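You operate a simulated robot arm through the tools that you are given. There is no shell and no other tool. Be economical: measure what you need, move in short steps, check, and stop when the job is done.

You run a simulated robot arm. Do the job below in one go: nothing can be reset, and whatever is moved stays where it is left.

TASK
Fill jar No. 26 to its 100 ml line with blue water and put its lid back on.
Fine: put the jar back where it stood; close the knob. Set down upright: what you pick out.
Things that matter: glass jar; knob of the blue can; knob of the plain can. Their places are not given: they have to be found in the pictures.

Only the result counts: the job must be done as asked and must still hold three seconds after the hand-in. Knocking over, shifting, dropping, spilling or breaking anything else fails it. Lids that push on must go on centred and level and be pressed home; caps that screw on are set level and turned clockwise until they are tight.

THE ROBOT
A 6-joint arm with a two-finger parallel gripper, fixed in place. Base frame: the origin is at the foot of the arm, x ahead of it, y to its left, z up; the work surface is at about z = 0.9. Units: m, degrees, N and s.
With the tool pointing down near the work surface it reaches from about 0.24 to 0.64 m from the base axis. Its first joint turns from -66.0 to 66.0 degrees. Payload 2.7 kg.
The tool frame sits at the grasp point between the pads (the TCP): z along the fingers, y along the line on which they close. The tips reach 0.023 m beyond it. The gripper opens to 0.094 m. The fingers are 0.038 m wide and 0.01 m thick; the gripper's body (0.054 by 0.096 m) begins 0.039 m behind the TCP.
Orientation is told as [roll, pitch, yaw] about the base's x, y, z axes, in that order, counted from this pose: with the fingers straight down and closing along the base's y, the tool's x points along the base's -x, its y along +y and its z along -z.

THE INTERFACE
- The arm moves only by the tool send_rows. Its argument "moves" is a list of rows, each a list of 7 numbers: the shift along the tool's x, y, z in units of 500 mm (1.0 is 500 mm), then the turn, a rotation vector about the tool's x, y, z in units of 45 degrees (1.0 is 45 degrees), then the finger opening in m, from 0 to 0.094. In form: [[dx, dy, dz, ax, ay, az, hand], ...]. A call has 1 to 12 rows; each row is the pose to reach, as a shift and turn from the pose commanded when the call began, along the tool's axes at that moment. A call with a number of a shift or a turn outside -1 to 1 is refused whole. Rows are played at 5 a second. More than 0.05 m and 8.6 degrees between two rows, or a gripper value outside its range, and nothing of the call is played. Where a pose cannot be reached the arm comes as near as it can. A force on the tool above 40 N (or 10 N above the force at the start of the call, whichever is more), or a blocked arm, ends the call early, and 0.2 s more pass. The fingers move at their own pace (about 0.045 m/s each) and stop on an object; they squeeze with about 36 N. The grip force told is the motor's: it shows also when the fingers shut on nothing. Time passes only in rows, and 0.2 s behind the last, so rows that repeat a pose let the fingers close. It gives the time, the measured TCP pose, the force on the tool (base axes), the opening and the grip force at its end, in the units of the frame above (readings bear some noise), with the torque about the TCP (base axes, N m) and any sound that the robot's microphone picked up.
- Cameras (640 x 400 px; columns grow to the right, rows downward): "scene" is fixed at [0.0866, -0.4337, 1.4266]; the picture's right is [0.70, -0.71, 0.00], its down [-0.26, -0.25, -0.93] and it looks along [0.67, 0.65, -0.36] (base axes); focal length 294 px, centre (320, 200). "wrist" rides on the gripper at [0.086, 0.016, -0.074] in the tool frame; the picture's right is [-0.18, 0.98, 0.00], its down [-0.58, -0.11, -0.81] and it looks along [-0.79, -0.15, 0.59] (tool axes); focal length 243 px, centre (320, 200).
- get_image(camera): a new picture of that camera. No time passes.
- measure_at(camera, pixels): for up to 12 pixels [column, row] of the newest picture of that camera ("zoom" is the newest enlarged one), the place [x, y, z] in the base frame of the surface seen there, good to about 0.003 m. No time passes.
- enlarge(camera, box): a new picture of the part [left, top, right, bottom] of that camera's present view, enlarged. No time passes.
- sign_off(): hands the job in; it is judged then, once.

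Work in short steps. Measure before you move; look again where a grasp or a placing could have gone wrong, and mend it. You have 80 turns and 46 pictures in all, those below and enlarged ones among them. Open the gripper and draw the arm clear of the work before you hand the job in, unless the task says otherwise; then end with one line.

The tools are called after "Emit:" as name(argument=value, ...) on one line, values as JSON. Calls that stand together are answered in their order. send_rows: Moves the arm, as the interface text tells. Its arguments: {"type":"object","properties":{"moves":{"type":"array","items":{"type":"array","items":{"type":"number"}}}},"required":["moves"]} The other tools are called the same way: get_image (camera) takes a picture; measure_at (camera, pixels) gives the place of the surface under pixels of a picture; enlarge (camera, box) takes an enlarged picture of a part of a camera's view; sign_off () hands the job in.

At the start:

```text
time_s: 0.0
tcp_pos: [0.3156, -0.1215, 1.3103]
tcp_rot: [-0.1, -0.1, 0.0]
wrist_force: [-0.2, -0.5, 0.2]
ft_torque: [0.0, -0.01, -0.01]
finger_gap: 0.0939
finger_force: 0.0
```

scene: 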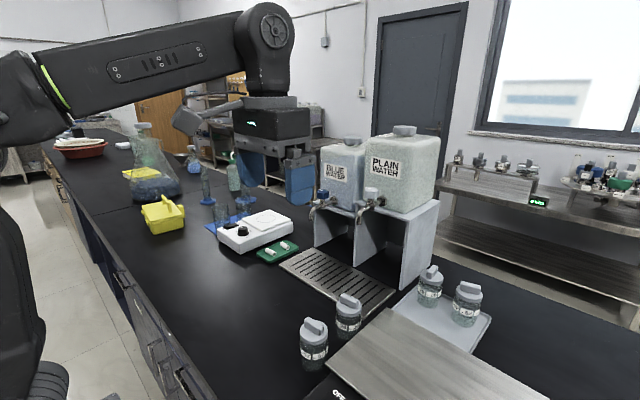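
wrist: 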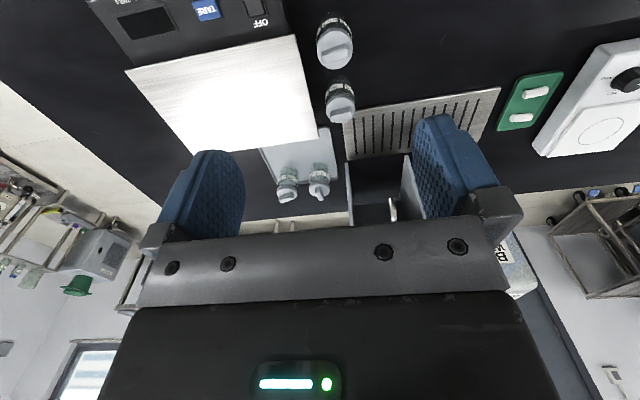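

The scene shows four jars around (313,343), (348,317), (430,286), (467,303). I enlarge that part to read the numbers, and the cans with their knobs.

Emit:
enlarge(camera="scene", box=[280, 250, 500, 388])

Emit:
enlarge(camera="scene", box=[270, 120, 450, 300])

```text
2.90 times, centred on (390, 319) of scene
```

zoom: 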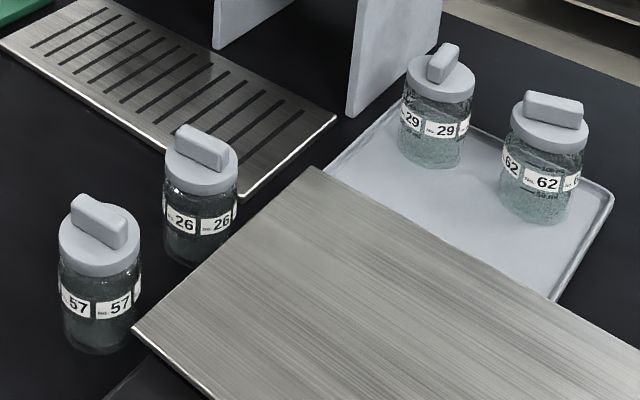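

```text
2.22 times, centred on (360, 210) of scene
```

zoom: 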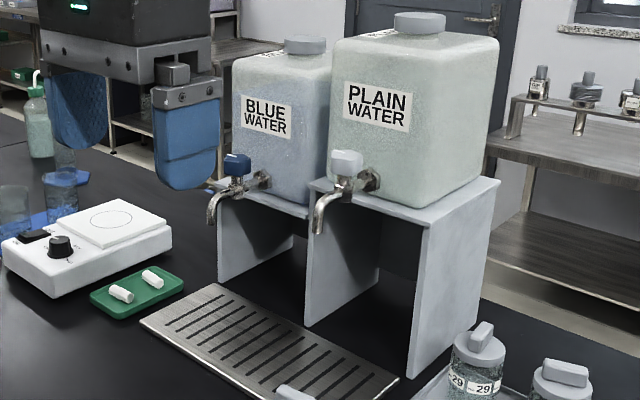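

Jar 26 is at scene (348,317). The blue can's tap knob is at zoom (237,165) and its spout at (212,220); I measure these, and the jar in the scene.

Emit:
measure_at(camera="zoom", pixels=[[237, 157], [237, 170], [228, 166], [247, 166], [237, 187], [212, 218], [213, 205], [263, 182], [347, 158], [346, 170], [318, 230], [250, 210]])

Emit:
measure_at(camera="scene", pixels=[[349, 299], [343, 296], [356, 302], [340, 307], [349, 313], [348, 326], [346, 338], [312, 324], [312, 352], [330, 270], [345, 360], [380, 350]])

Emit:
enlarge(camera="wrist", box=[240, 0, 440, 125])

Emit:
enlarge(camera="scene", box=[320, 285, 376, 345])

```text
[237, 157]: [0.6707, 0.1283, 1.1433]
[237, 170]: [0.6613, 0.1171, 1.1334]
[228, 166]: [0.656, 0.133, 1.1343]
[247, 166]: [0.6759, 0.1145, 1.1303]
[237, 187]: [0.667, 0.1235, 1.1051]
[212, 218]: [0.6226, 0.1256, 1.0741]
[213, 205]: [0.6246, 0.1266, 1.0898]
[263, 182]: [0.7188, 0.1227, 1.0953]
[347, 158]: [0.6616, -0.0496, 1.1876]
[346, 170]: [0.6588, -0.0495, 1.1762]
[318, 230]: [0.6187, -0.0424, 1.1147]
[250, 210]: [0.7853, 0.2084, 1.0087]
```

```text
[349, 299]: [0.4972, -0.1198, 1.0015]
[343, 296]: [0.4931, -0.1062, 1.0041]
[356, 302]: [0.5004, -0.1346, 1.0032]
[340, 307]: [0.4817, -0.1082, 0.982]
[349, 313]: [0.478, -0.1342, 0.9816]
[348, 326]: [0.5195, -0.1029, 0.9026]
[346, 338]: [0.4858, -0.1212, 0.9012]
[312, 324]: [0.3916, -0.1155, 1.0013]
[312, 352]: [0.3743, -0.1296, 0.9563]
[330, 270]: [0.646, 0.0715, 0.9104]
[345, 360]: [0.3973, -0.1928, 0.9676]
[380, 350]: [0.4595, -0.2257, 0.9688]
```

```text
3.20 times, centred on (340, 62) of wrist
```

zoom: 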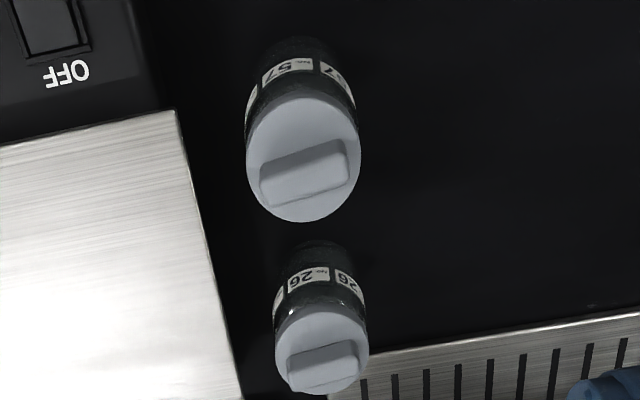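

```text
6.67 times, centred on (348, 315) of scene
```

zoom: 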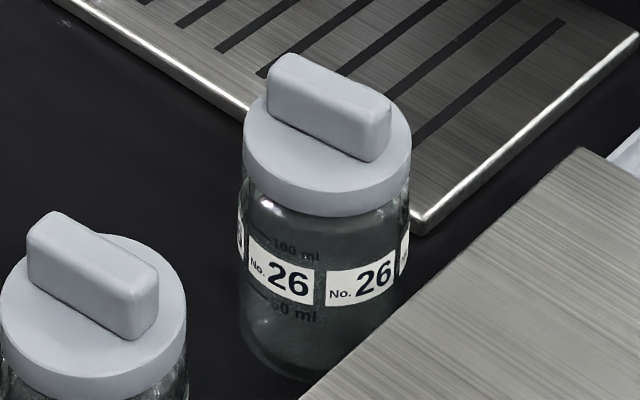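

The jar's marks (100 ml and 50 ml) are readable, and its lid has a bar handle on top. Next I look closely at the blue tap.

Emit:
enlarge(camera="scene", box=[300, 175, 400, 235])

Emit:
measure_at(camera="scene", pixels=[[281, 265], [308, 249], [371, 315], [395, 290], [390, 309], [330, 367], [314, 240], [355, 260], [420, 285], [354, 320], [329, 372], [318, 290]])

```text
6.40 times, centred on (350, 205) of scene
```

zoom: 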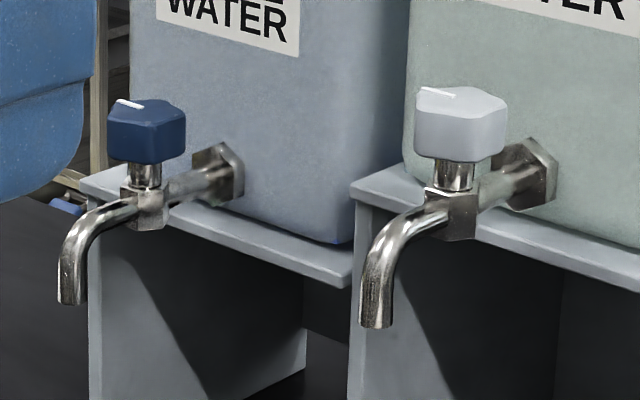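

```text
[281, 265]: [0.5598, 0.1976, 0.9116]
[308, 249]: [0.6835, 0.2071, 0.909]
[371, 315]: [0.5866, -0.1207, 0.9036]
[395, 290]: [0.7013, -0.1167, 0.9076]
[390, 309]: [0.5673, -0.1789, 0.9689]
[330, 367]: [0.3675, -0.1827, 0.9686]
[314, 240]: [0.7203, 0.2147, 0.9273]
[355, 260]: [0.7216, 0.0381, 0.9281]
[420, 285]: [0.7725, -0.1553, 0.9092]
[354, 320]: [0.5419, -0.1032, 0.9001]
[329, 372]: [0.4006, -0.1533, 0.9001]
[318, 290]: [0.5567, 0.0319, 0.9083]
```

The blue knob is faceted on a vertical stem with a white mark on top; the grid reaches under the blue spout. I move above jar 26's lid and begin turning to close across its bar.

Emit:
send_rows(moves=[[-0.06, 0.0005, 0.06, 0, 0, 0.1667, 0.06], [-0.121, 0.001, 0.12, 0, 0, 0.333, 0.06], [-0.181, 0.0015, 0.18, 0, 0, 0.5, 0.06], [-0.242, 0.002, 0.24, 0, 0, 0.667, 0.06], [-0.302, 0.0025, 0.3, 0, 0, 0.833, 0.06], [-0.363, 0.003, 0.36, 0, 0, 1.0, 0.06]])

```text
time_s: 1.4
tcp_pos: [0.4972, -0.1202, 1.1312]
tcp_rot: [0.0, -0.3, -45.1]
wrist_force: [0.1, -0.2, 0.0]
ft_torque: [0.02, -0.05, 0.01]
finger_gap: 0.0601
finger_force: 0.0
```

The move went as planned; I turn the remaining 30.5 degrees and look.

Emit:
send_rows(moves=[[0, 0, 0, 0, 0, 0.17, 0.06], [0, 0, 0.02, 0, 0, 0.34, 0.06], [0, 0, 0.04, 0, 0, 0.51, 0.06], [0, 0, 0.06, 0, 0, 0.675, 0.06]])

Emit:
get_image(camera="wrist")

Emit:
get_image(camera="scene")

```text
time_s: 2.4
tcp_pos: [0.4985, -0.1197, 1.1009]
tcp_rot: [0.1, -0.1, -75.5]
wrist_force: [-0.2, -0.2, -0.3]
ft_torque: [-0.01, 0.02, -0.02]
finger_gap: 0.0603
finger_force: 0.0
```

```text
38 pictures are left
```

wrist: 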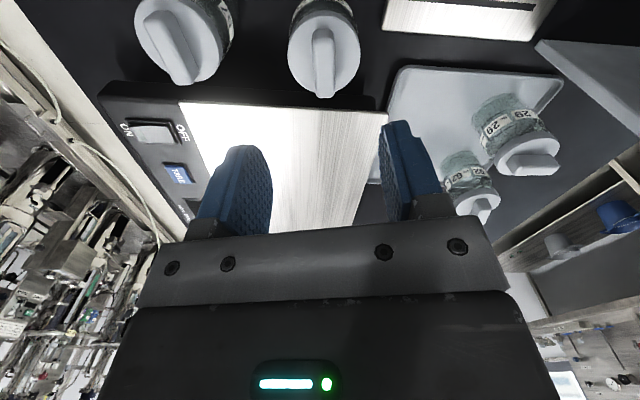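

```text
37 pictures are left
```

scene: 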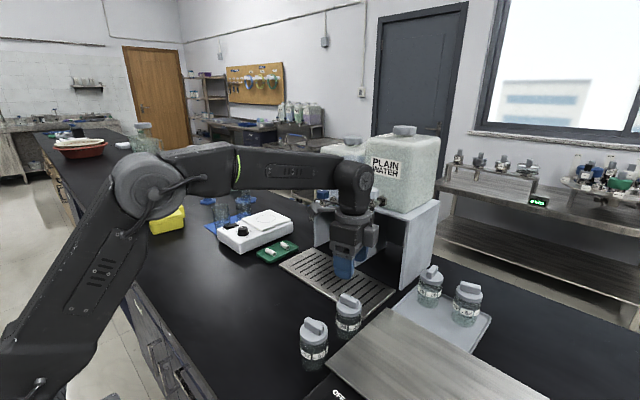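

The lid of 26 is at wrist pixel (324,55), its bar from (320,32) to (326,95); I measure it.

Emit:
measure_at(camera="wrist", pixels=[[322, 36], [323, 60], [325, 80], [314, 60], [332, 60], [291, 50], [358, 45], [305, 90], [325, 95], [345, 85]])

Emit:
measure_at(camera="scene", pixels=[[343, 294], [349, 297], [357, 300], [347, 301]])

```text
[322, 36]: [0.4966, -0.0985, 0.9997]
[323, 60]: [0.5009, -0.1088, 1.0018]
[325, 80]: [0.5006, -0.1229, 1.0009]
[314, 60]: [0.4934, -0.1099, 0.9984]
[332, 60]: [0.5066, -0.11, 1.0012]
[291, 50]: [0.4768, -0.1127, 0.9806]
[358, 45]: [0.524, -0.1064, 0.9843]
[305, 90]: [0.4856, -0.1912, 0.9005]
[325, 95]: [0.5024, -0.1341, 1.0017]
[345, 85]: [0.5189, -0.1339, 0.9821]
```

```text
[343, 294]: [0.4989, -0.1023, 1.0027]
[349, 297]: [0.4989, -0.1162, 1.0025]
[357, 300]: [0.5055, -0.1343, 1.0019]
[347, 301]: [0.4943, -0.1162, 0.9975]
```

The bar's centre is at (0.5005,-0.117), top 1.002, about 10 degrees off y. I descend to z 1.007 and close on the bar.

Emit:
send_rows(moves=[[0.004, 0.005, 0.06, 0, 0, 0.11, 0.05], [0.004, 0.005, 0.12, 0, 0, 0.11, 0.05], [0.004, 0.005, 0.17, 0, 0, 0.11, 0.05], [0.004, 0.005, 0.188, 0, 0, 0.11, 0.05]])

Emit:
send_rows(moves=[[0, 0, 0, 0, 0, 0, 0.0], [0, 0, 0, 0, 0, 0, 0.0], [0, 0, 0, 0, 0, 0, 0.0], [0, 0, 0, 0, 0, 0, 0.0]])

```text
time_s: 3.4
tcp_pos: [0.4993, -0.1189, 1.0066]
tcp_rot: [0.2, -0.1, -80.3]
wrist_force: [-0.8, 0.2, -0.6]
ft_torque: [-0.02, 0.0, 0.0]
finger_gap: 0.05
finger_force: 0.0
```

```text
time_s: 4.4
tcp_pos: [0.4999, -0.1185, 1.0078]
tcp_rot: [0.1, -0.1, -80.3]
wrist_force: [0.0, -0.4, 0.3]
ft_torque: [0.05, 0.01, -0.01]
finger_gap: 0.0138
finger_force: 36.5
heard: snap
```

The fingers hold the 14 mm bar, and a snap was heard. I lift 6 mm slowly and watch the force.

Emit:
send_rows(moves=[[0, 0, -0.004, 0, 0, 0, 0.0], [0, 0, -0.008, 0, 0, 0, 0.0], [0, 0, -0.012, 0, 0, 0, 0.0]])

Emit:
enlarge(camera="scene", box=[300, 250, 400, 350])

```text
time_s: 5.2
tcp_pos: [0.4988, -0.1178, 1.013]
tcp_rot: [0.1, 0.0, -80.3]
wrist_force: [-0.5, 0.3, -0.5]
ft_torque: [0.03, -0.02, 0.03]
finger_gap: 0.0137
finger_force: 35.9
```

```text
4.00 times, centred on (350, 300) of scene
```

zoom: 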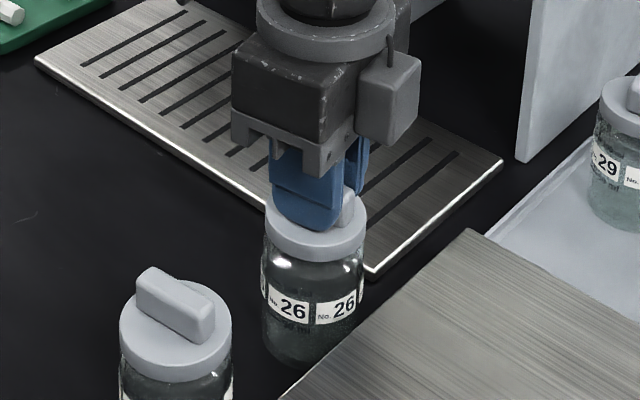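

The force changed by less than a newton and it isn't clear whether the jar came along. I lift 3 cm more and look again.

Emit:
send_rows(moves=[[0, 0, -0.02, 0, 0, 0, 0.0], [0, 0, -0.04, 0, 0, 0, 0.0], [0, 0, -0.06, 0, 0, 0, 0.0], [0, 0, -0.06, 0, 0, 0, 0.0]])

Emit:
enlarge(camera="scene", box=[300, 250, 400, 350])

```text
time_s: 6.2
tcp_pos: [0.4998, -0.1186, 1.043]
tcp_rot: [0.1, -0.1, -80.4]
wrist_force: [0.4, 0.7, -1.0]
ft_torque: [0.04, -0.01, -0.01]
finger_gap: 0.0137
finger_force: 35.8
```

```text
4.00 times, centred on (350, 300) of scene
```

zoom: 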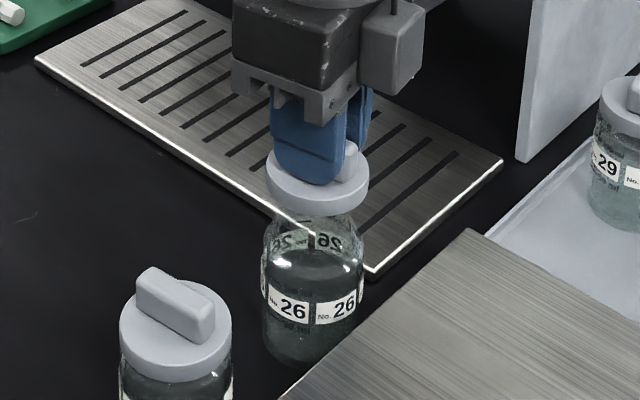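

The lid came off by a plain pull and jar 26 stays put. I carry the lid to clear table at (0.40, 0.08), stopping at z 0.96.

Emit:
send_rows(moves=[[0.07, -0.022, -0.02, 0, 0, 0, 0], [0.14, -0.043, -0.02, 0, 0, 0, 0], [0.213, -0.065, 0, 0, 0, 0, 0], [0.284, -0.087, 0.03, 0, 0, 0, 0], [0.355, -0.108, 0.08, 0, 0, 0, 0], [0.425, -0.13, 0.12, 0, 0, 0, 0], [0.425, -0.13, 0.166, 0, 0, 0, 0], [0.425, -0.13, 0.166, 0, 0, 0, 0]])

Emit:
enlarge(camera="scene", box=[200, 220, 360, 340])

```text
time_s: 8.0
tcp_pos: [0.3999, 0.0803, 0.9588]
tcp_rot: [0.1, 0.0, -80.3]
wrist_force: [0.3, 0.6, -0.5]
ft_torque: [0.0, -0.01, -0.01]
finger_gap: 0.0138
finger_force: 36.3
```

```text
3.33 times, centred on (280, 280) of scene
```

zoom: 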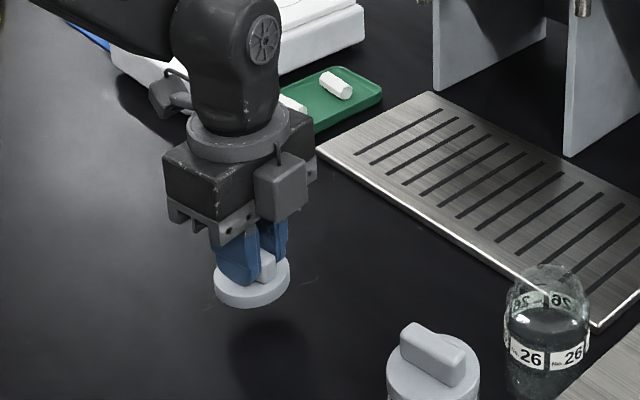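

The lid hangs level about 2 cm above the table. I lower in small steps until it touches.

Emit:
send_rows(moves=[[0, 0, 0.008, 0, 0, 0, 0], [0, 0, 0.016, 0, 0, 0, 0], [0, 0, 0.022, 0, 0, 0, 0], [0, 0, 0.026, 0, 0, 0, 0]])

```text
time_s: 9.0
tcp_pos: [0.3998, 0.0797, 0.9462]
tcp_rot: [0.1, -0.1, -80.3]
wrist_force: [-0.6, -0.3, 0.4]
ft_torque: [0.02, -0.02, 0.03]
finger_gap: 0.0137
finger_force: 36.0
```

No contact yet; I go on in 1 mm steps.

Emit:
send_rows(moves=[[0, 0, 0.002, 0, 0, 0, 0], [0, 0, 0.004, 0, 0, 0, 0], [0, 0, 0.006, 0, 0, 0, 0], [0, 0, 0.008, 0, 0, 0, 0]])

```text
time_s: 10.0
tcp_pos: [0.4, 0.0796, 0.9431]
tcp_rot: [0.1, -0.1, -80.3]
wrist_force: [-0.3, 0.4, 0.2]
ft_torque: [0.05, 0.02, 0.02]
finger_gap: 0.0136
finger_force: 35.9
```

Emit:
send_rows(moves=[[0, 0, 0.002, 0, 0, 0, 0], [0, 0, 0.004, 0, 0, 0, 0], [0, 0, 0.006, 0, 0, 0, 0]])

Emit:
enlarge(camera="scene", box=[230, 270, 300, 320])

```text
time_s: 10.8
tcp_pos: [0.4001, 0.081, 0.9402]
tcp_rot: [0.2, -0.1, -80.2]
wrist_force: [-0.2, 0.2, 0.0]
ft_torque: [0.01, 0.02, 0.01]
finger_gap: 0.0137
finger_force: 36.4
```

```text
8.00 times, centred on (265, 295) of scene
```

zoom: 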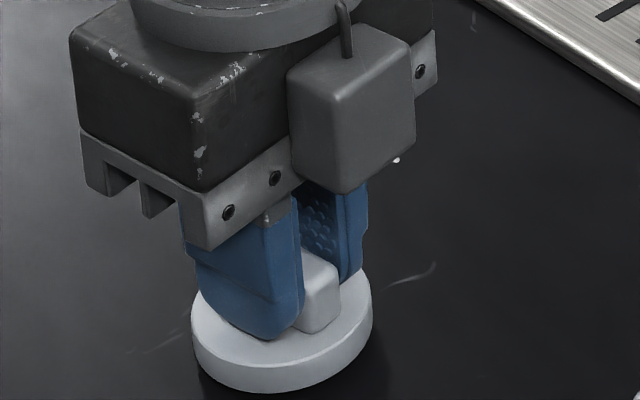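

Lid is nearly on the table, no contact force yet. I continue in 0.75 mm steps.

Emit:
send_rows(moves=[[0, 0, 0.0015, 0, 0, 0, 0], [0, 0, 0.003, 0, 0, 0, 0], [0, 0, 0.0045, 0, 0, 0, 0], [0, 0, 0.006, 0, 0, 0, 0]])

Emit:
send_rows(moves=[[0, 0, 0.001, 0, 0, 0, 0], [0, 0, 0.002, 0, 0, 0, 0], [0, 0, 0.003, 0, 0, 0, 0]])

```text
time_s: 11.8
tcp_pos: [0.3994, 0.0809, 0.9373]
tcp_rot: [0.0, 0.0, -80.3]
wrist_force: [0.1, 0.4, 0.4]
ft_torque: [-0.02, -0.02, 0.02]
finger_gap: 0.0134
finger_force: 36.0
```

```text
time_s: 12.6
tcp_pos: [0.4003, 0.0813, 0.9353]
tcp_rot: [0.1, -0.1, -80.4]
wrist_force: [-0.6, -1.0, 5.7]
ft_torque: [-0.23, 0.07, -0.04]
finger_gap: 0.0137
finger_force: 35.5
```

The lid stands on the table (5.7 N at TCP z 0.9355). I release and rise.

Emit:
send_rows(moves=[[0, 0, -0.002, 0, 0, 0, 0.05], [0, 0, -0.002, 0, 0, 0, 0.05], [0, 0, -0.002, 0, 0, 0, 0.05], [0, 0, -0.05, 0, 0, 0, 0.05], [0, 0, -0.12, 0, 0, 0, 0.08], [0, 0, -0.2, 0, 0, 0, 0.08], [0, 0, -0.28, 0, 0, 0, 0.08]])

Emit:
get_image(camera="wrist")

Emit:
enlarge(camera="scene", box=[230, 270, 390, 350])

```text
time_s: 14.2
tcp_pos: [0.3992, 0.08, 1.0763]
tcp_rot: [0.1, -0.1, -80.3]
wrist_force: [0.0, -0.3, -0.2]
ft_torque: [0.01, -0.01, 0.04]
finger_gap: 0.0799
finger_force: 0.0
```

```text
32 pictures are left
```

wrist: 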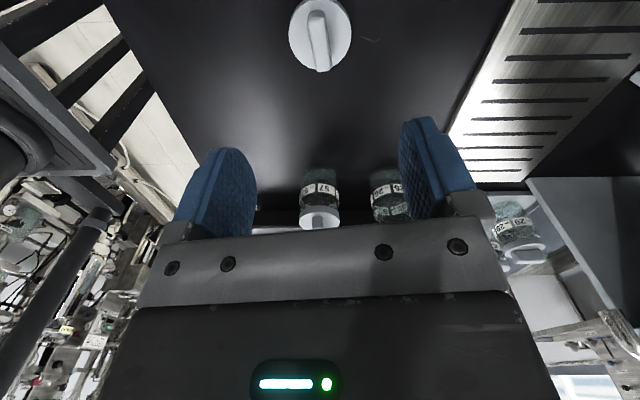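

```text
4.00 times, centred on (310, 310) of scene
```

zoom: 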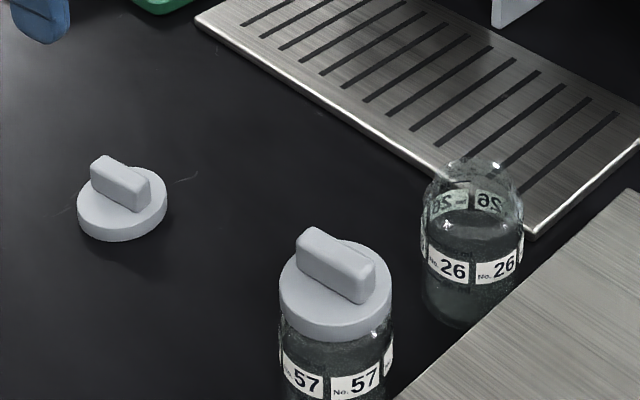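

The lid is upright on the table. I measure jar 26's labels and base in the zoom (labels at (447,265), (497,265)).

Emit:
measure_at(camera="zoom", pixels=[[432, 255], [450, 268], [472, 275], [497, 265], [515, 258], [450, 200], [490, 200], [472, 168], [124, 165], [122, 190], [472, 325]])

Emit:
measure_at(camera="wrist", pixels=[[386, 190], [400, 190], [318, 20], [380, 205]])

```text
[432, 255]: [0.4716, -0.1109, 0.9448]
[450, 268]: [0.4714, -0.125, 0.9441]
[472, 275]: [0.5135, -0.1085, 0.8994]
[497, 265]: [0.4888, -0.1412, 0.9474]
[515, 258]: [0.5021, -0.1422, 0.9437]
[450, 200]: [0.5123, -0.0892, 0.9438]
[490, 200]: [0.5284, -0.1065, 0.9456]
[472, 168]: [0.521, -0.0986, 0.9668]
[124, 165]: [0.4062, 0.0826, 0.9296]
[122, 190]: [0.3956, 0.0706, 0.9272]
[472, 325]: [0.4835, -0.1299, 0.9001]
```

```text
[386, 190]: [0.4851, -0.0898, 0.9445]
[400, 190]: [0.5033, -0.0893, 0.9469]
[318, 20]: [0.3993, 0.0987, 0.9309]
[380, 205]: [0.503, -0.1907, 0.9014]
```

Jar 26's axis is at (0.4998,-0.117), radius about 0.028. I will grip it with the tool tilted 50 degrees so it can pass beneath the spout; first I yaw to -60 and move to the pre-grasp place.

Emit:
send_rows(moves=[[-0.0675, 0.019, -0.06, 0, 0, -0.11, 0.08], [-0.135, 0.038, -0.06, 0, 0, -0.22, 0.08], [-0.2025, 0.057, -0.06, 0, 0, -0.33, 0.08], [-0.27, 0.0756, -0.06, 0, 0, -0.451, 0.08]])

Emit:
send_rows(moves=[[0, 0, 0, 0, -0.17, 0, 0.08], [0, 0, 0, 0, -0.34, 0, 0.08], [0, 0, 0, 0, -0.51, 0, 0.08], [0, 0, 0, 0, -0.68, 0, 0.08], [0, 0, 0, 0, -0.85, 0, 0.08], [0, 0, 0, 0, -1.0, 0, 0.08]])

Emit:
send_rows(moves=[[0, 0, 0, 0, -0.111, 0, 0.08], [0, 0, 0, 0, -0.111, 0, 0.08]])

Emit:
get_image(camera="scene")

```text
time_s: 15.2
tcp_pos: [0.4604, -0.0462, 1.1056]
tcp_rot: [0.0, -0.1, -59.9]
wrist_force: [-0.5, -0.6, 1.2]
ft_torque: [0.02, -0.01, 0.01]
finger_gap: 0.08
finger_force: 0.1
```

```text
time_s: 16.6
tcp_pos: [0.4598, -0.046, 1.1049]
tcp_rot: [0.3, -45.2, -60.3]
wrist_force: [0.4, -0.3, -0.1]
ft_torque: [0.01, 0.01, -0.02]
finger_gap: 0.0799
finger_force: 0.2
```

```text
time_s: 17.2
tcp_pos: [0.4589, -0.0451, 1.1053]
tcp_rot: [0.1, -50.3, -60.0]
wrist_force: [-0.7, -0.4, 0.4]
ft_torque: [0.03, -0.02, 0.04]
finger_gap: 0.08
finger_force: 0.2
```

```text
30 pictures are left
```

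scene: 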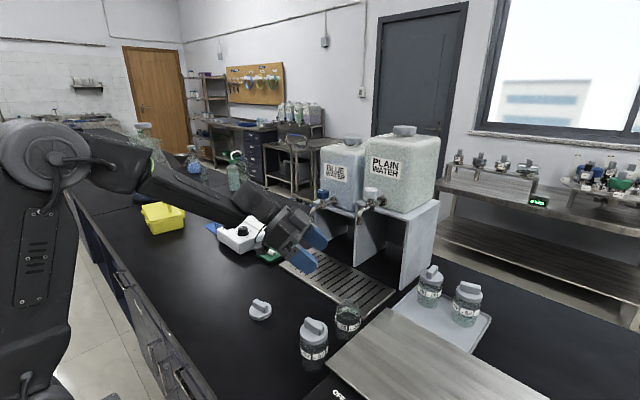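

The tilt is reached and all stands untouched. I lower to the pre-grasp line and go forward along the tool axis part of the way.

Emit:
send_rows(moves=[[0.07, -0.0005, 0.06, 0, 0, 0, 0.08], [0.14, -0.001, 0.12, 0, 0, 0, 0.08], [0.14, -0.001, 0.18, 0, 0, 0, 0.08], [0.14, -0.001, 0.24, 0, 0, 0, 0.08]])

Emit:
enlarge(camera="scene", box=[230, 230, 390, 350])

Emit:
get_image(camera="wrist")

```text
time_s: 18.2
tcp_pos: [0.483, -0.0864, 0.973]
tcp_rot: [0.2, -50.1, -60.1]
wrist_force: [-0.3, -0.2, -0.8]
ft_torque: [0.03, 0.01, -0.03]
finger_gap: 0.0801
finger_force: 0.1
```

```text
3.33 times, centred on (310, 290) of scene
```

zoom: 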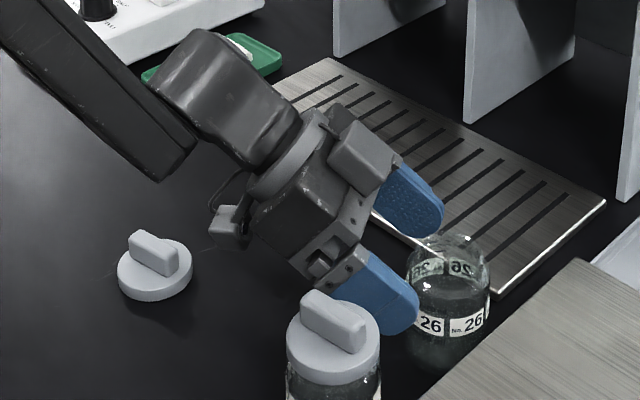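

```text
28 pictures are left
```

wrist: 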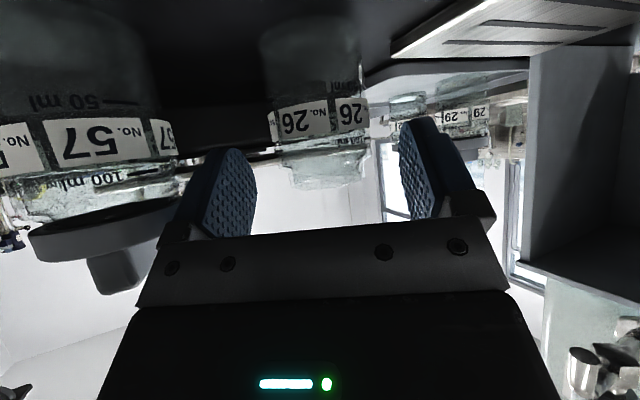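

The fingers straddle jar 26 with room to jar 57. I go in 39 mm along the axis, then close.

Emit:
send_rows(moves=[[0, -0.0007, 0.03, 0, 0, 0, 0.08], [-0.001, -0.0014, 0.055, 0, 0, 0, 0.08], [-0.002, -0.0014, 0.077, 0, 0, 0, 0.08]])

Emit:
send_rows(moves=[[0, 0, 0, 0, 0, 0, 0.06], [0, 0, 0, 0, 0, 0, 0.03], [0, 0, 0, 0, 0, 0, 0.03], [0, 0, 0, 0, 0, 0, 0.03]])

Emit:
enlarge(camera="scene", box=[290, 260, 390, 350])

```text
time_s: 19.0
tcp_pos: [0.497, -0.1132, 0.9495]
tcp_rot: [0.1, -50.2, -60.2]
wrist_force: [0.6, 0.4, -0.4]
ft_torque: [-0.02, 0.0, -0.04]
finger_gap: 0.0798
finger_force: 0.0
```

```text
time_s: 20.0
tcp_pos: [0.4972, -0.1138, 0.9497]
tcp_rot: [0.1, -50.1, -60.2]
wrist_force: [-0.4, -0.7, 0.4]
ft_torque: [0.0, 0.0, 0.0]
finger_gap: 0.0553
finger_force: 35.9
```

```text
4.44 times, centred on (340, 305) of scene
```

zoom: 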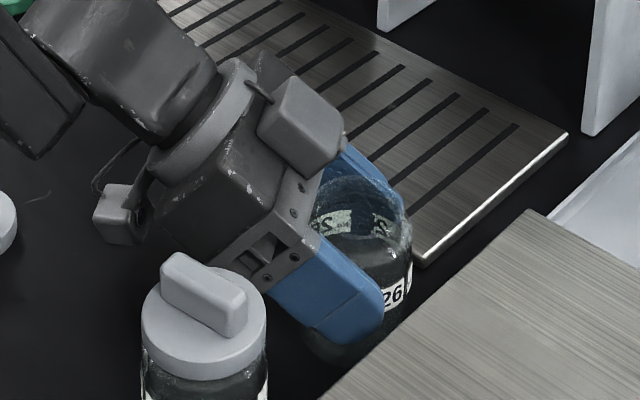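

Jar held (55 mm). Before carrying it I measure the blue spout and knob finely.

Emit:
enlarge(camera="scene", box=[305, 183, 345, 223])

```text
10.00 times, centred on (325, 203) of scene
```

zoom: 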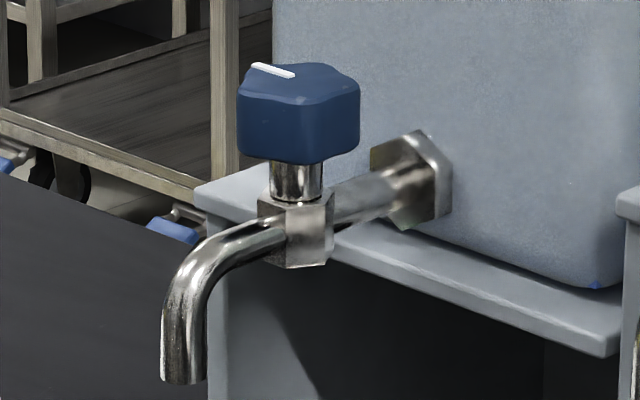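

Spout outlet at zoom (183,375), knob top from (240,70) to (358,80). I measure these.

Emit:
measure_at(camera="zoom", pixels=[[183, 378], [170, 375], [198, 375], [183, 340], [298, 75], [250, 72], [345, 78], [310, 110], [260, 110], [350, 110], [297, 182], [295, 68]])

```text
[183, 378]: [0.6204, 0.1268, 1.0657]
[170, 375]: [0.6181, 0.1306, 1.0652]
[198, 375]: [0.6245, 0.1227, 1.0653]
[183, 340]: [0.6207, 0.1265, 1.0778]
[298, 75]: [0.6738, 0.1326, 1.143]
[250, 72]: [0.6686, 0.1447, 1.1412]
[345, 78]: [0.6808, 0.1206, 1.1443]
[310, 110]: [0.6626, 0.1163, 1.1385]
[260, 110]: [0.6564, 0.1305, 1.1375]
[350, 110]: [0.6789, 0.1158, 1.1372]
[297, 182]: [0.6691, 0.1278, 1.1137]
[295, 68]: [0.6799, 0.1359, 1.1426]
```

Spout axis is near (0.625,0.131), outlet z 1.065. I check where the green tray and stirrer lie relative to the gripper's path, in the last scene picture.

Emit:
measure_at(camera="scene", pixels=[[260, 262], [272, 262], [233, 247], [240, 252], [222, 242], [248, 309], [270, 262], [281, 262]])

Emit:
get_image(camera="scene")

```text
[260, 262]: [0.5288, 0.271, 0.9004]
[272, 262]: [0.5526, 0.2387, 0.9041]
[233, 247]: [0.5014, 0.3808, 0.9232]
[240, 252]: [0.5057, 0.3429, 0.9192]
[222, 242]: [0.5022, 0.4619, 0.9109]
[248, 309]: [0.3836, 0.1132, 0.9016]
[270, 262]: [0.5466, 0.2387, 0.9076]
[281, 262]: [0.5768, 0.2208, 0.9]
```

```text
25 pictures are left
```

scene: 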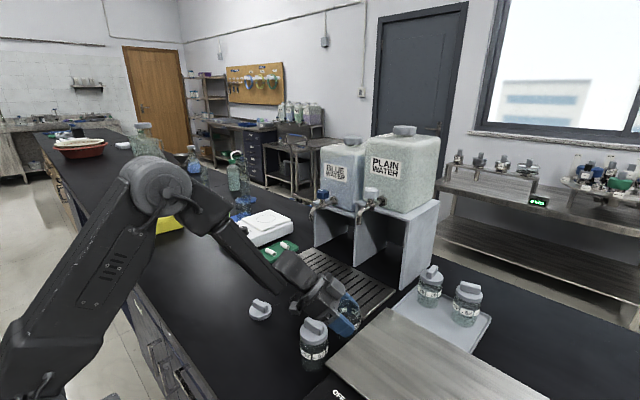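

Jar is firmly gripped. I lift it and carry it toward the front of the grid while yawing back to -10 degrees to keep clear of the green tray.

Emit:
send_rows(moves=[[-0.0613, 0, -0.0514, 0, 0, 0, 0.03], [-0.0341, 0.0355, -0.0889, -0.142, 0, -0.119, 0.03], [-0.0069, 0.0711, -0.1265, -0.284, 0, -0.238, 0.03], [0.0203, 0.1066, -0.164, -0.4255, 0, -0.357, 0.03], [0.0474, 0.1421, -0.2015, -0.567, 0, -0.476, 0.03], [0.0746, 0.1777, -0.2391, -0.709, 0, -0.595, 0.03], [0.1018, 0.2132, -0.2766, -0.851, 0, -0.714, 0.03], [0.1018, 0.2132, -0.2766, -0.851, 0, -0.714, 0.03]])

Emit:
get_image(camera="scene")

```text
time_s: 21.8
tcp_pos: [0.5208, 0.0611, 1.0014]
tcp_rot: [-0.1, -50.2, -9.9]
wrist_force: [-0.6, -1.0, -0.8]
ft_torque: [-0.03, 0.01, -0.04]
finger_gap: 0.0551
finger_force: 35.5
```

```text
24 pictures are left
```

scene: 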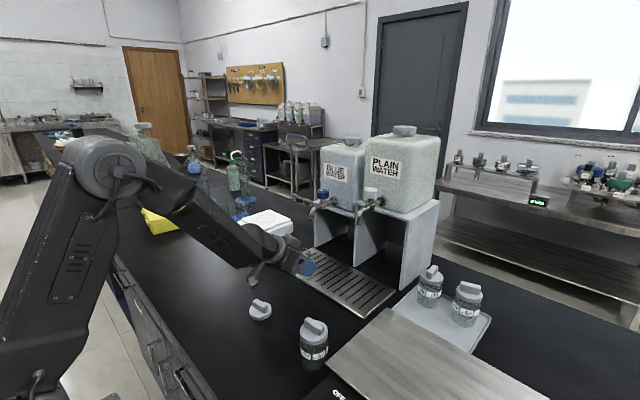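

The jar is upright in the hand in front of the grid. I bring it level with the blue spout and then in under it, 1 cm above the grid.

Emit:
send_rows(moves=[[0.018, 0.0735, 0.0238, 0, 0, 0, 0.03], [0.0358, 0.147, 0.0476, 0, 0, 0, 0.03], [0.0014, 0.1565, 0.0886, 0, 0, 0, 0.03], [-0.033, 0.166, 0.1296, 0, 0, 0, 0.03], [-0.0674, 0.1754, 0.1706, 0, 0, 0, 0.03], [-0.0674, 0.1754, 0.1706, 0, 0, 0, 0.03]])

Emit:
enlarge(camera="scene", box=[250, 180, 370, 280])

```text
time_s: 23.2
tcp_pos: [0.6217, 0.1303, 0.9717]
tcp_rot: [-0.1, -50.1, -10.0]
wrist_force: [0.5, 0.3, -1.2]
ft_torque: [0.0, -0.01, 0.02]
finger_gap: 0.0552
finger_force: 36.0
```

```text
4.00 times, centred on (310, 230) of scene
```

zoom: 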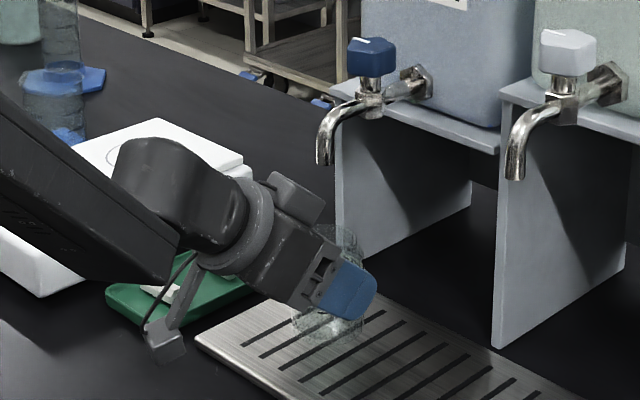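

The jar hangs just over the grid under the spout. I lower 10 mm with a 3 mm shift to the left, then feel for contact.

Emit:
send_rows(moves=[[0.009, 0.0026, 0.0045, 0, 0, 0, 0.03], [0.0185, 0.0052, 0.009, 0, 0, 0, 0.03], [0.0185, 0.0052, 0.009, 0, 0, 0, 0.03]])

Emit:
send_rows(moves=[[0.0015, 0, 0.0013, 0, 0, 0, 0.03], [0.003, 0, 0.0026, 0, 0, 0, 0.03], [0.003, 0, 0.0026, 0, 0, 0, 0.03]])

```text
time_s: 24.0
tcp_pos: [0.6185, 0.1357, 0.9617]
tcp_rot: [-0.1, -50.2, -10.0]
wrist_force: [0.0, 0.2, -1.7]
ft_torque: [-0.01, -0.02, 0.03]
finger_gap: 0.0551
finger_force: 36.0
```

```text
time_s: 24.8
tcp_pos: [0.6187, 0.1348, 0.9606]
tcp_rot: [0.0, -50.1, -10.0]
wrist_force: [-1.0, 1.0, 2.4]
ft_torque: [0.03, 0.09, -0.02]
finger_gap: 0.0553
finger_force: 36.3
```

The jar stands on the grid (force turned to +2.4 N). I open and draw back along the tool axis.

Emit:
send_rows(moves=[[0, 0, 0, 0, 0, 0, 0.078], [0, 0, 0, 0, 0, 0, 0.078], [0, 0, 0, 0, 0, 0, 0.078], [0, 0, -0.06, 0, 0, 0, 0.078], [0, 0, -0.14, 0, 0, 0, 0.078], [0, 0, -0.22, 0, 0, 0, 0.078], [0, 0, -0.3, 0, 0, 0, 0.078]])

Emit:
enlarge(camera="scene", box=[250, 180, 370, 280])

Emit:
get_image(camera="wrist")

```text
time_s: 26.4
tcp_pos: [0.5053, 0.1554, 1.0565]
tcp_rot: [-0.2, -50.1, -10.0]
wrist_force: [-0.9, 0.0, 0.5]
ft_torque: [0.0, -0.06, 0.01]
finger_gap: 0.0781
finger_force: 0.0
```

```text
4.00 times, centred on (310, 230) of scene
```

zoom: 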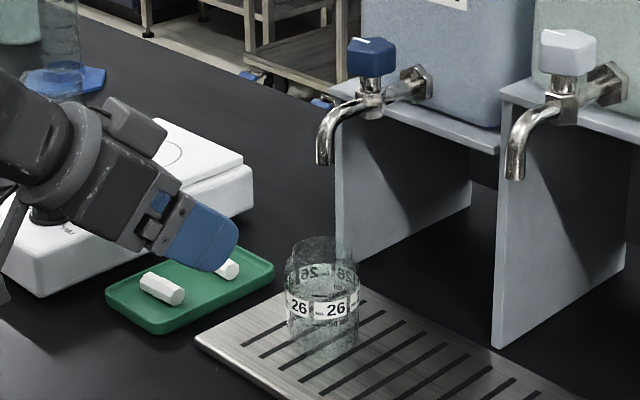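

```text
21 pictures are left
```

wrist: 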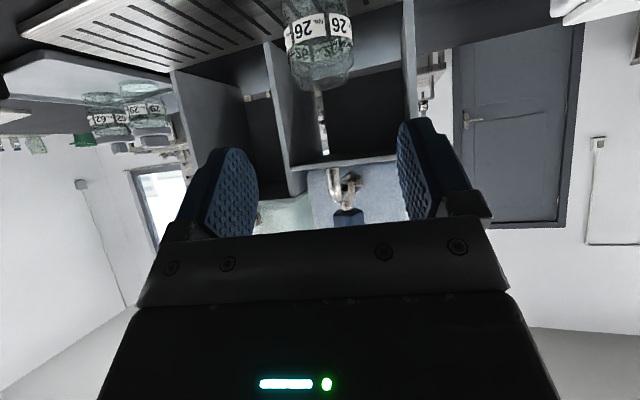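

The jar stands upright with its mouth centred at column 322 beneath the spout tip at column 325. I measure its place for later.

Emit:
measure_at(camera="zoom", pixels=[[290, 308], [302, 308], [337, 310], [352, 300], [312, 270], [340, 270], [325, 163]])

Emit:
measure_at(camera="wrist", pixels=[[290, 35], [312, 28], [335, 25], [350, 30], [333, 188], [348, 215], [340, 222]])

```text
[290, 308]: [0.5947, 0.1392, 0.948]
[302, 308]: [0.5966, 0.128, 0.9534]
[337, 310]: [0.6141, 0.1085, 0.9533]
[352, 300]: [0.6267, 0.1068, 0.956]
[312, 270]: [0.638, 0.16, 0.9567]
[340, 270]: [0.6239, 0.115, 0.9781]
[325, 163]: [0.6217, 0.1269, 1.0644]
```

```text
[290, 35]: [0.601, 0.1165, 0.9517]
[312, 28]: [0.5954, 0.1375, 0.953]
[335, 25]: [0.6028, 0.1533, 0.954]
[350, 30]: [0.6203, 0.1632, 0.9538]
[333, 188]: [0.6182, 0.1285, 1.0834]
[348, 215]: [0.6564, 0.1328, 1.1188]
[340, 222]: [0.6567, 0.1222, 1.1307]
```

Jar axis is at about (0.622,0.135), well under the outlet. Now I go to a pre-grasp for the blue knob (centre about (0.676,0.132,1.131)), yaw -40, tilt 50.

Emit:
send_rows(moves=[[-0.087, 0.0206, 0.0005, 0.128, 0, 0.107, 0.065], [-0.174, 0.0412, 0.001, 0.256, 0, 0.2145, 0.065], [-0.261, 0.0618, 0.0015, 0.383, 0, 0.322, 0.065], [-0.3476, 0.0824, 0.002, 0.511, 0, 0.429, 0.065], [-0.3476, 0.0824, 0.002, 0.511, 0, 0.429, 0.065]])

Emit:
enlarge(camera="wrist", box=[220, 40, 420, 200])

```text
time_s: 27.6
tcp_pos: [0.6242, 0.1758, 1.1882]
tcp_rot: [-0.2, -49.9, -39.9]
wrist_force: [-1.1, 0.5, 0.5]
ft_torque: [0.0, -0.01, -0.02]
finger_gap: 0.065
finger_force: 0.1
```

```text
2.50 times, centred on (320, 120) of wrist
```

zoom: 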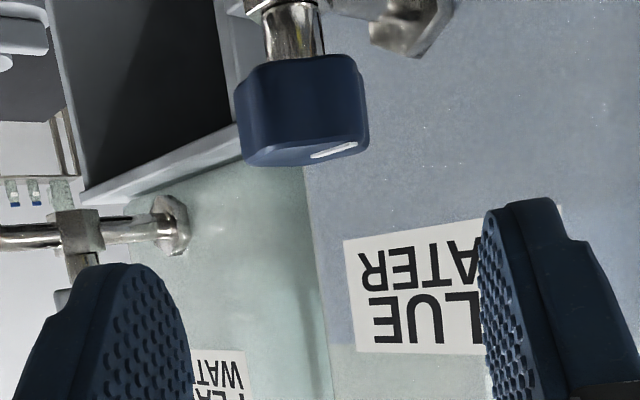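

The knob is at zoom (300,110), its mark at (335,152). I measure its outline.

Emit:
measure_at(camera="zoom", pixels=[[243, 110], [260, 110], [285, 110], [305, 110], [335, 105], [362, 105], [295, 40], [315, 152], [350, 148], [255, 155], [300, 160], [300, 70]])

```text
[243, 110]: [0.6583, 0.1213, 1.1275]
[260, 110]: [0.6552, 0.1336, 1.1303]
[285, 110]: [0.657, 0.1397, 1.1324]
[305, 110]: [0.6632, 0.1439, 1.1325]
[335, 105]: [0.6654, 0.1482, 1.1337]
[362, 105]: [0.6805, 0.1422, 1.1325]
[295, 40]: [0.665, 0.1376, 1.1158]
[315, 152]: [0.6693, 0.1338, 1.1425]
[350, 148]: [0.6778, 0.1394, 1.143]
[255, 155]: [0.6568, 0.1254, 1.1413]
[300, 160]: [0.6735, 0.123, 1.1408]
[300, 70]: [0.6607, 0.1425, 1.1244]
```

Knob centre is about (0.673,0.132,1.131), 33–38 mm across, its mark pointing +y (closed). I advance 85 mm along the tool axis to it at yaw -45.

Emit:
send_rows(moves=[[0.001, -0.001, 0.06, 0.085, 0, 0.071, 0.065], [0.002, -0.0024, 0.12, 0.085, 0, 0.071, 0.065], [0.003, -0.0036, 0.169, 0.085, 0, 0.071, 0.065], [0.003, -0.0036, 0.169, 0.085, 0, 0.071, 0.065]])

Emit:
enlarge(camera="scene", box=[270, 160, 370, 260])

```text
time_s: 28.6
tcp_pos: [0.67, 0.1323, 1.1326]
tcp_rot: [-0.1, -50.0, -45.0]
wrist_force: [-0.7, 1.0, -0.1]
ft_torque: [0.02, 0.0, -0.03]
finger_gap: 0.0651
finger_force: 0.0
```

```text
4.00 times, centred on (320, 210) of scene
```

zoom: 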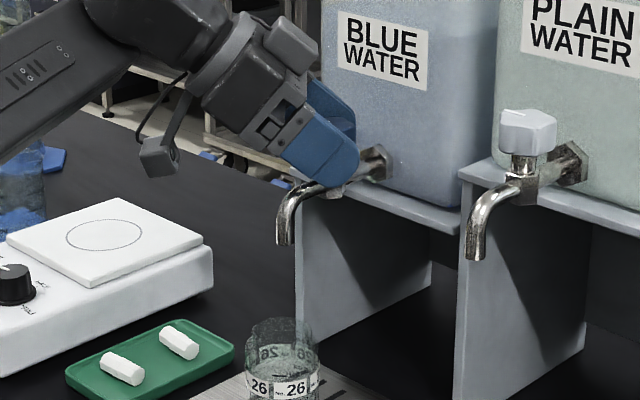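

The fingers straddle the knob without contact. I close on it.

Emit:
send_rows(moves=[[0, 0, 0, 0, 0, 0, 0.045], [0, 0, 0, 0, 0, 0, 0.02], [0, 0, 0, 0, 0, 0, 0.02], [0, 0, 0, 0, 0, 0, 0.02]])

```text
time_s: 29.6
tcp_pos: [0.6694, 0.1335, 1.1321]
tcp_rot: [-0.1, -50.1, -45.0]
wrist_force: [-0.4, -0.3, -0.6]
ft_torque: [-0.11, 0.08, 0.05]
finger_gap: 0.0356
finger_force: 44.1
```

Knob gripped (36 mm). I turn it 15 degrees counter-clockwise and watch torque and spout.

Emit:
send_rows(moves=[[0, 0, 0, -0.128, 0, -0.107, 0.02], [0, 0, 0, -0.255, 0, -0.214, 0.02]])

Emit:
enlarge(camera="scene", box=[280, 180, 350, 275])

```text
time_s: 30.4
tcp_pos: [0.6697, 0.1316, 1.133]
tcp_rot: [-0.5, -49.6, -30.2]
wrist_force: [-16.2, -1.8, 1.7]
ft_torque: [0.11, -0.44, -0.04]
finger_gap: 0.0357
finger_force: 45.5
stopped in row 2: the force on the tool passed its limit at 41 N (the readings are from after the stop); the commanded pose is now the measured one
```

```text
4.21 times, centred on (315, 228) of scene
```

zoom: 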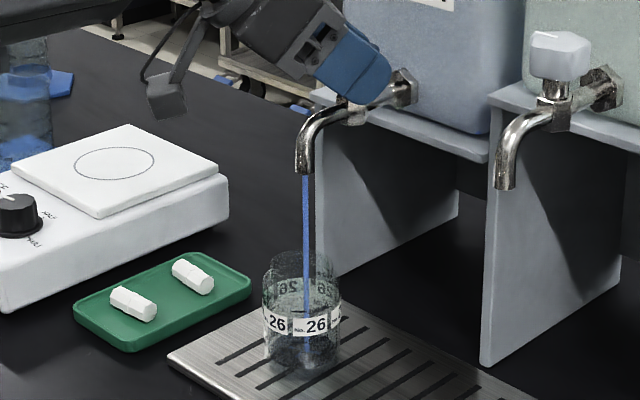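

Blue water streams into the jar at a 15 degree opening. I relieve the side force by 1.5 mm and let it run about a second.

Emit:
send_rows(moves=[[0.0017, -0.0015, -0.002, 0, 0, 0, 0.02], [0.0017, -0.0015, -0.002, 0, 0, 0, 0.02], [0.0017, -0.0015, -0.002, 0, 0, 0, 0.02], [0.0017, -0.0015, -0.002, 0, 0, 0, 0.02]])

Emit:
enlarge(camera="scene", box=[298, 235, 338, 275])

```text
time_s: 31.4
tcp_pos: [0.6698, 0.1317, 1.132]
tcp_rot: [-0.5, -49.8, -30.2]
wrist_force: [9.1, 1.0, 3.3]
ft_torque: [0.38, -0.49, 0.04]
finger_gap: 0.0354
finger_force: 44.8
```

```text
10.00 times, centred on (318, 255) of scene
```

zoom: 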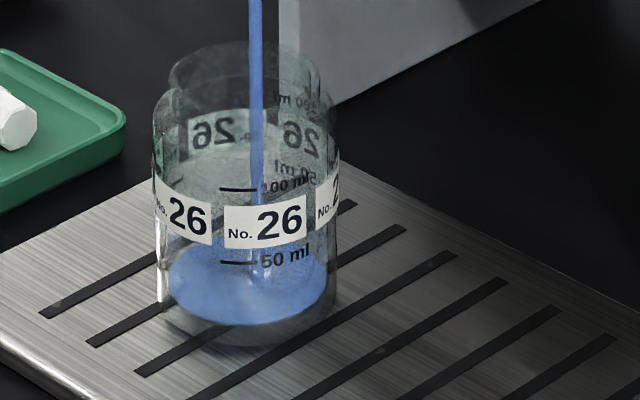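

Level is near 8 ml by the marks (100 ml line at row 189, 50 ml at row 262, water front edge at row 324). I let it run about 5 s and check.

Emit:
send_rows(moves=[[0, 0, 0, 0, 0, 0, 0.02], [0, 0, 0, 0, 0, 0, 0.02], [0, 0, 0, 0, 0, 0, 0.02], [0, 0, 0, 0, 0, 0, 0.02], [0, 0, 0, 0, 0, 0, 0.02], [0, 0, 0, 0, 0, 0, 0.02], [0, 0, 0, 0, 0, 0, 0.02], [0, 0, 0, 0, 0, 0, 0.02], [0, 0, 0, 0, 0, 0, 0.02], [0, 0, 0, 0, 0, 0, 0.02], [0, 0, 0, 0, 0, 0, 0.02], [0, 0, 0, 0, 0, 0, 0.02]])

Emit:
enlarge(camera="scene", box=[298, 235, 338, 275])

```text
time_s: 34.0
tcp_pos: [0.6691, 0.1321, 1.1318]
tcp_rot: [-0.6, -49.8, -30.0]
wrist_force: [18.9, 2.3, 10.8]
ft_torque: [0.19, -0.15, 0.08]
finger_gap: 0.0354
finger_force: 45.4
```

```text
10.00 times, centred on (318, 255) of scene
```

zoom: 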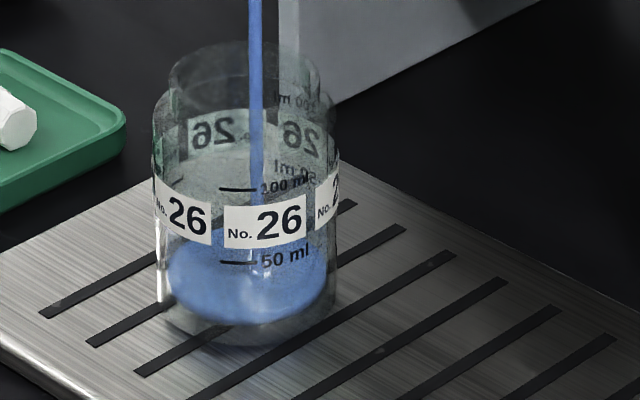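

The blue body rose about 10 px (7 ml) in 2.6 s, so the flow is slow; side force has crept to 19 N. I relieve it and open 10 degrees more.

Emit:
send_rows(moves=[[-0.0017, 0.0008, 0.0005, 0, 0, 0, 0.02], [-0.0017, 0.0008, 0.0005, -0.085, 0, -0.071, 0.02], [-0.0017, 0.0008, 0.0005, -0.17, 0, -0.143, 0.02], [-0.0017, 0.0008, 0.0005, -0.17, 0, -0.143, 0.02]])

```text
time_s: 35.0
tcp_pos: [0.6693, 0.1308, 1.1326]
tcp_rot: [-0.6, -49.6, -19.9]
wrist_force: [-5.8, -3.2, 9.9]
ft_torque: [0.36, 0.71, 0.03]
finger_gap: 0.0353
finger_force: 44.9
```

Forces are low again. I run about 2.6 s more and look at the level.

Emit:
send_rows(moves=[[0, 0, 0, 0, 0, 0, 0.02], [0, 0, 0, 0, 0, 0, 0.02], [0, 0, 0, 0, 0, 0, 0.02], [0, 0, 0, 0, 0, 0, 0.02], [0, 0, 0, 0, 0, 0, 0.02], [0, 0, 0, 0, 0, 0, 0.02], [0, 0, 0, 0, 0, 0, 0.02], [0, 0, 0, 0, 0, 0, 0.02], [0, 0, 0, 0, 0, 0, 0.02], [0, 0, 0, 0, 0, 0, 0.02], [0, 0, 0, 0, 0, 0, 0.02], [0, 0, 0, 0, 0, 0, 0.02]])

Emit:
enlarge(camera="scene", box=[298, 235, 338, 275])

```text
time_s: 37.6
tcp_pos: [0.6686, 0.1301, 1.1322]
tcp_rot: [-0.6, -49.6, -20.2]
wrist_force: [-19.6, -7.4, 1.7]
ft_torque: [0.26, -0.22, -0.02]
finger_gap: 0.0353
finger_force: 44.8
```

```text
10.00 times, centred on (318, 255) of scene
```

zoom: 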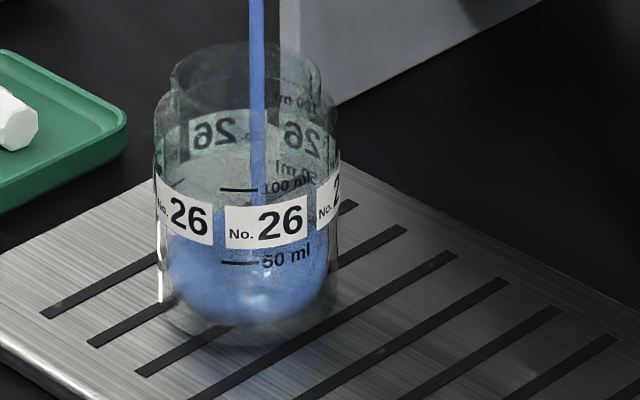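

The water is at about 25 ml. I relieve the force slightly and run two more holds (about 5 s), then check.

Emit:
send_rows(moves=[[0.0006, -0.001, -0.0007, 0, 0, 0, 0.02], [0.0006, -0.001, -0.0007, 0, 0, 0, 0.02], [0.0006, -0.001, -0.0007, 0, 0, 0, 0.02], [0.0006, -0.001, -0.0007, 0, 0, 0, 0.02], [0.0006, -0.001, -0.0007, 0, 0, 0, 0.02], [0.0006, -0.001, -0.0007, 0, 0, 0, 0.02], [0.0006, -0.001, -0.0007, 0, 0, 0, 0.02], [0.0006, -0.001, -0.0007, 0, 0, 0, 0.02], [0.0006, -0.001, -0.0007, 0, 0, 0, 0.02], [0.0006, -0.001, -0.0007, 0, 0, 0, 0.02], [0.0006, -0.001, -0.0007, 0, 0, 0, 0.02], [0.0006, -0.001, -0.0007, 0, 0, 0, 0.02]])

Emit:
send_rows(moves=[[0, 0, 0, 0, 0, 0, 0.02], [0, 0, 0, 0, 0, 0, 0.02], [0, 0, 0, 0, 0, 0, 0.02], [0, 0, 0, 0, 0, 0, 0.02], [0, 0, 0, 0, 0, 0, 0.02], [0, 0, 0, 0, 0, 0, 0.02], [0, 0, 0, 0, 0, 0, 0.02], [0, 0, 0, 0, 0, 0, 0.02], [0, 0, 0, 0, 0, 0, 0.02], [0, 0, 0, 0, 0, 0, 0.02]])

Emit:
enlarge(camera="scene", box=[298, 235, 338, 275])

```text
time_s: 40.2
tcp_pos: [0.669, 0.1314, 1.1322]
tcp_rot: [-0.7, -49.7, -20.1]
wrist_force: [-3.3, -1.7, -1.2]
ft_torque: [0.23, -0.5, 0.03]
finger_gap: 0.0352
finger_force: 45.5
```

```text
time_s: 42.4
tcp_pos: [0.6689, 0.1318, 1.1318]
tcp_rot: [-0.6, -49.7, -20.0]
wrist_force: [-1.3, -0.7, 0.2]
ft_torque: [0.37, -0.01, -0.02]
finger_gap: 0.0352
finger_force: 44.8
```

```text
10.00 times, centred on (318, 255) of scene
```

zoom: 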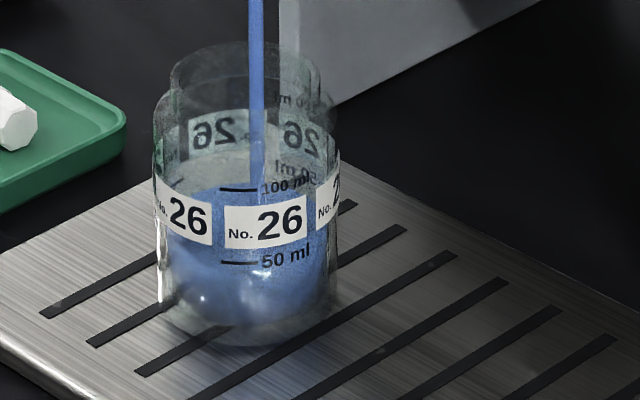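

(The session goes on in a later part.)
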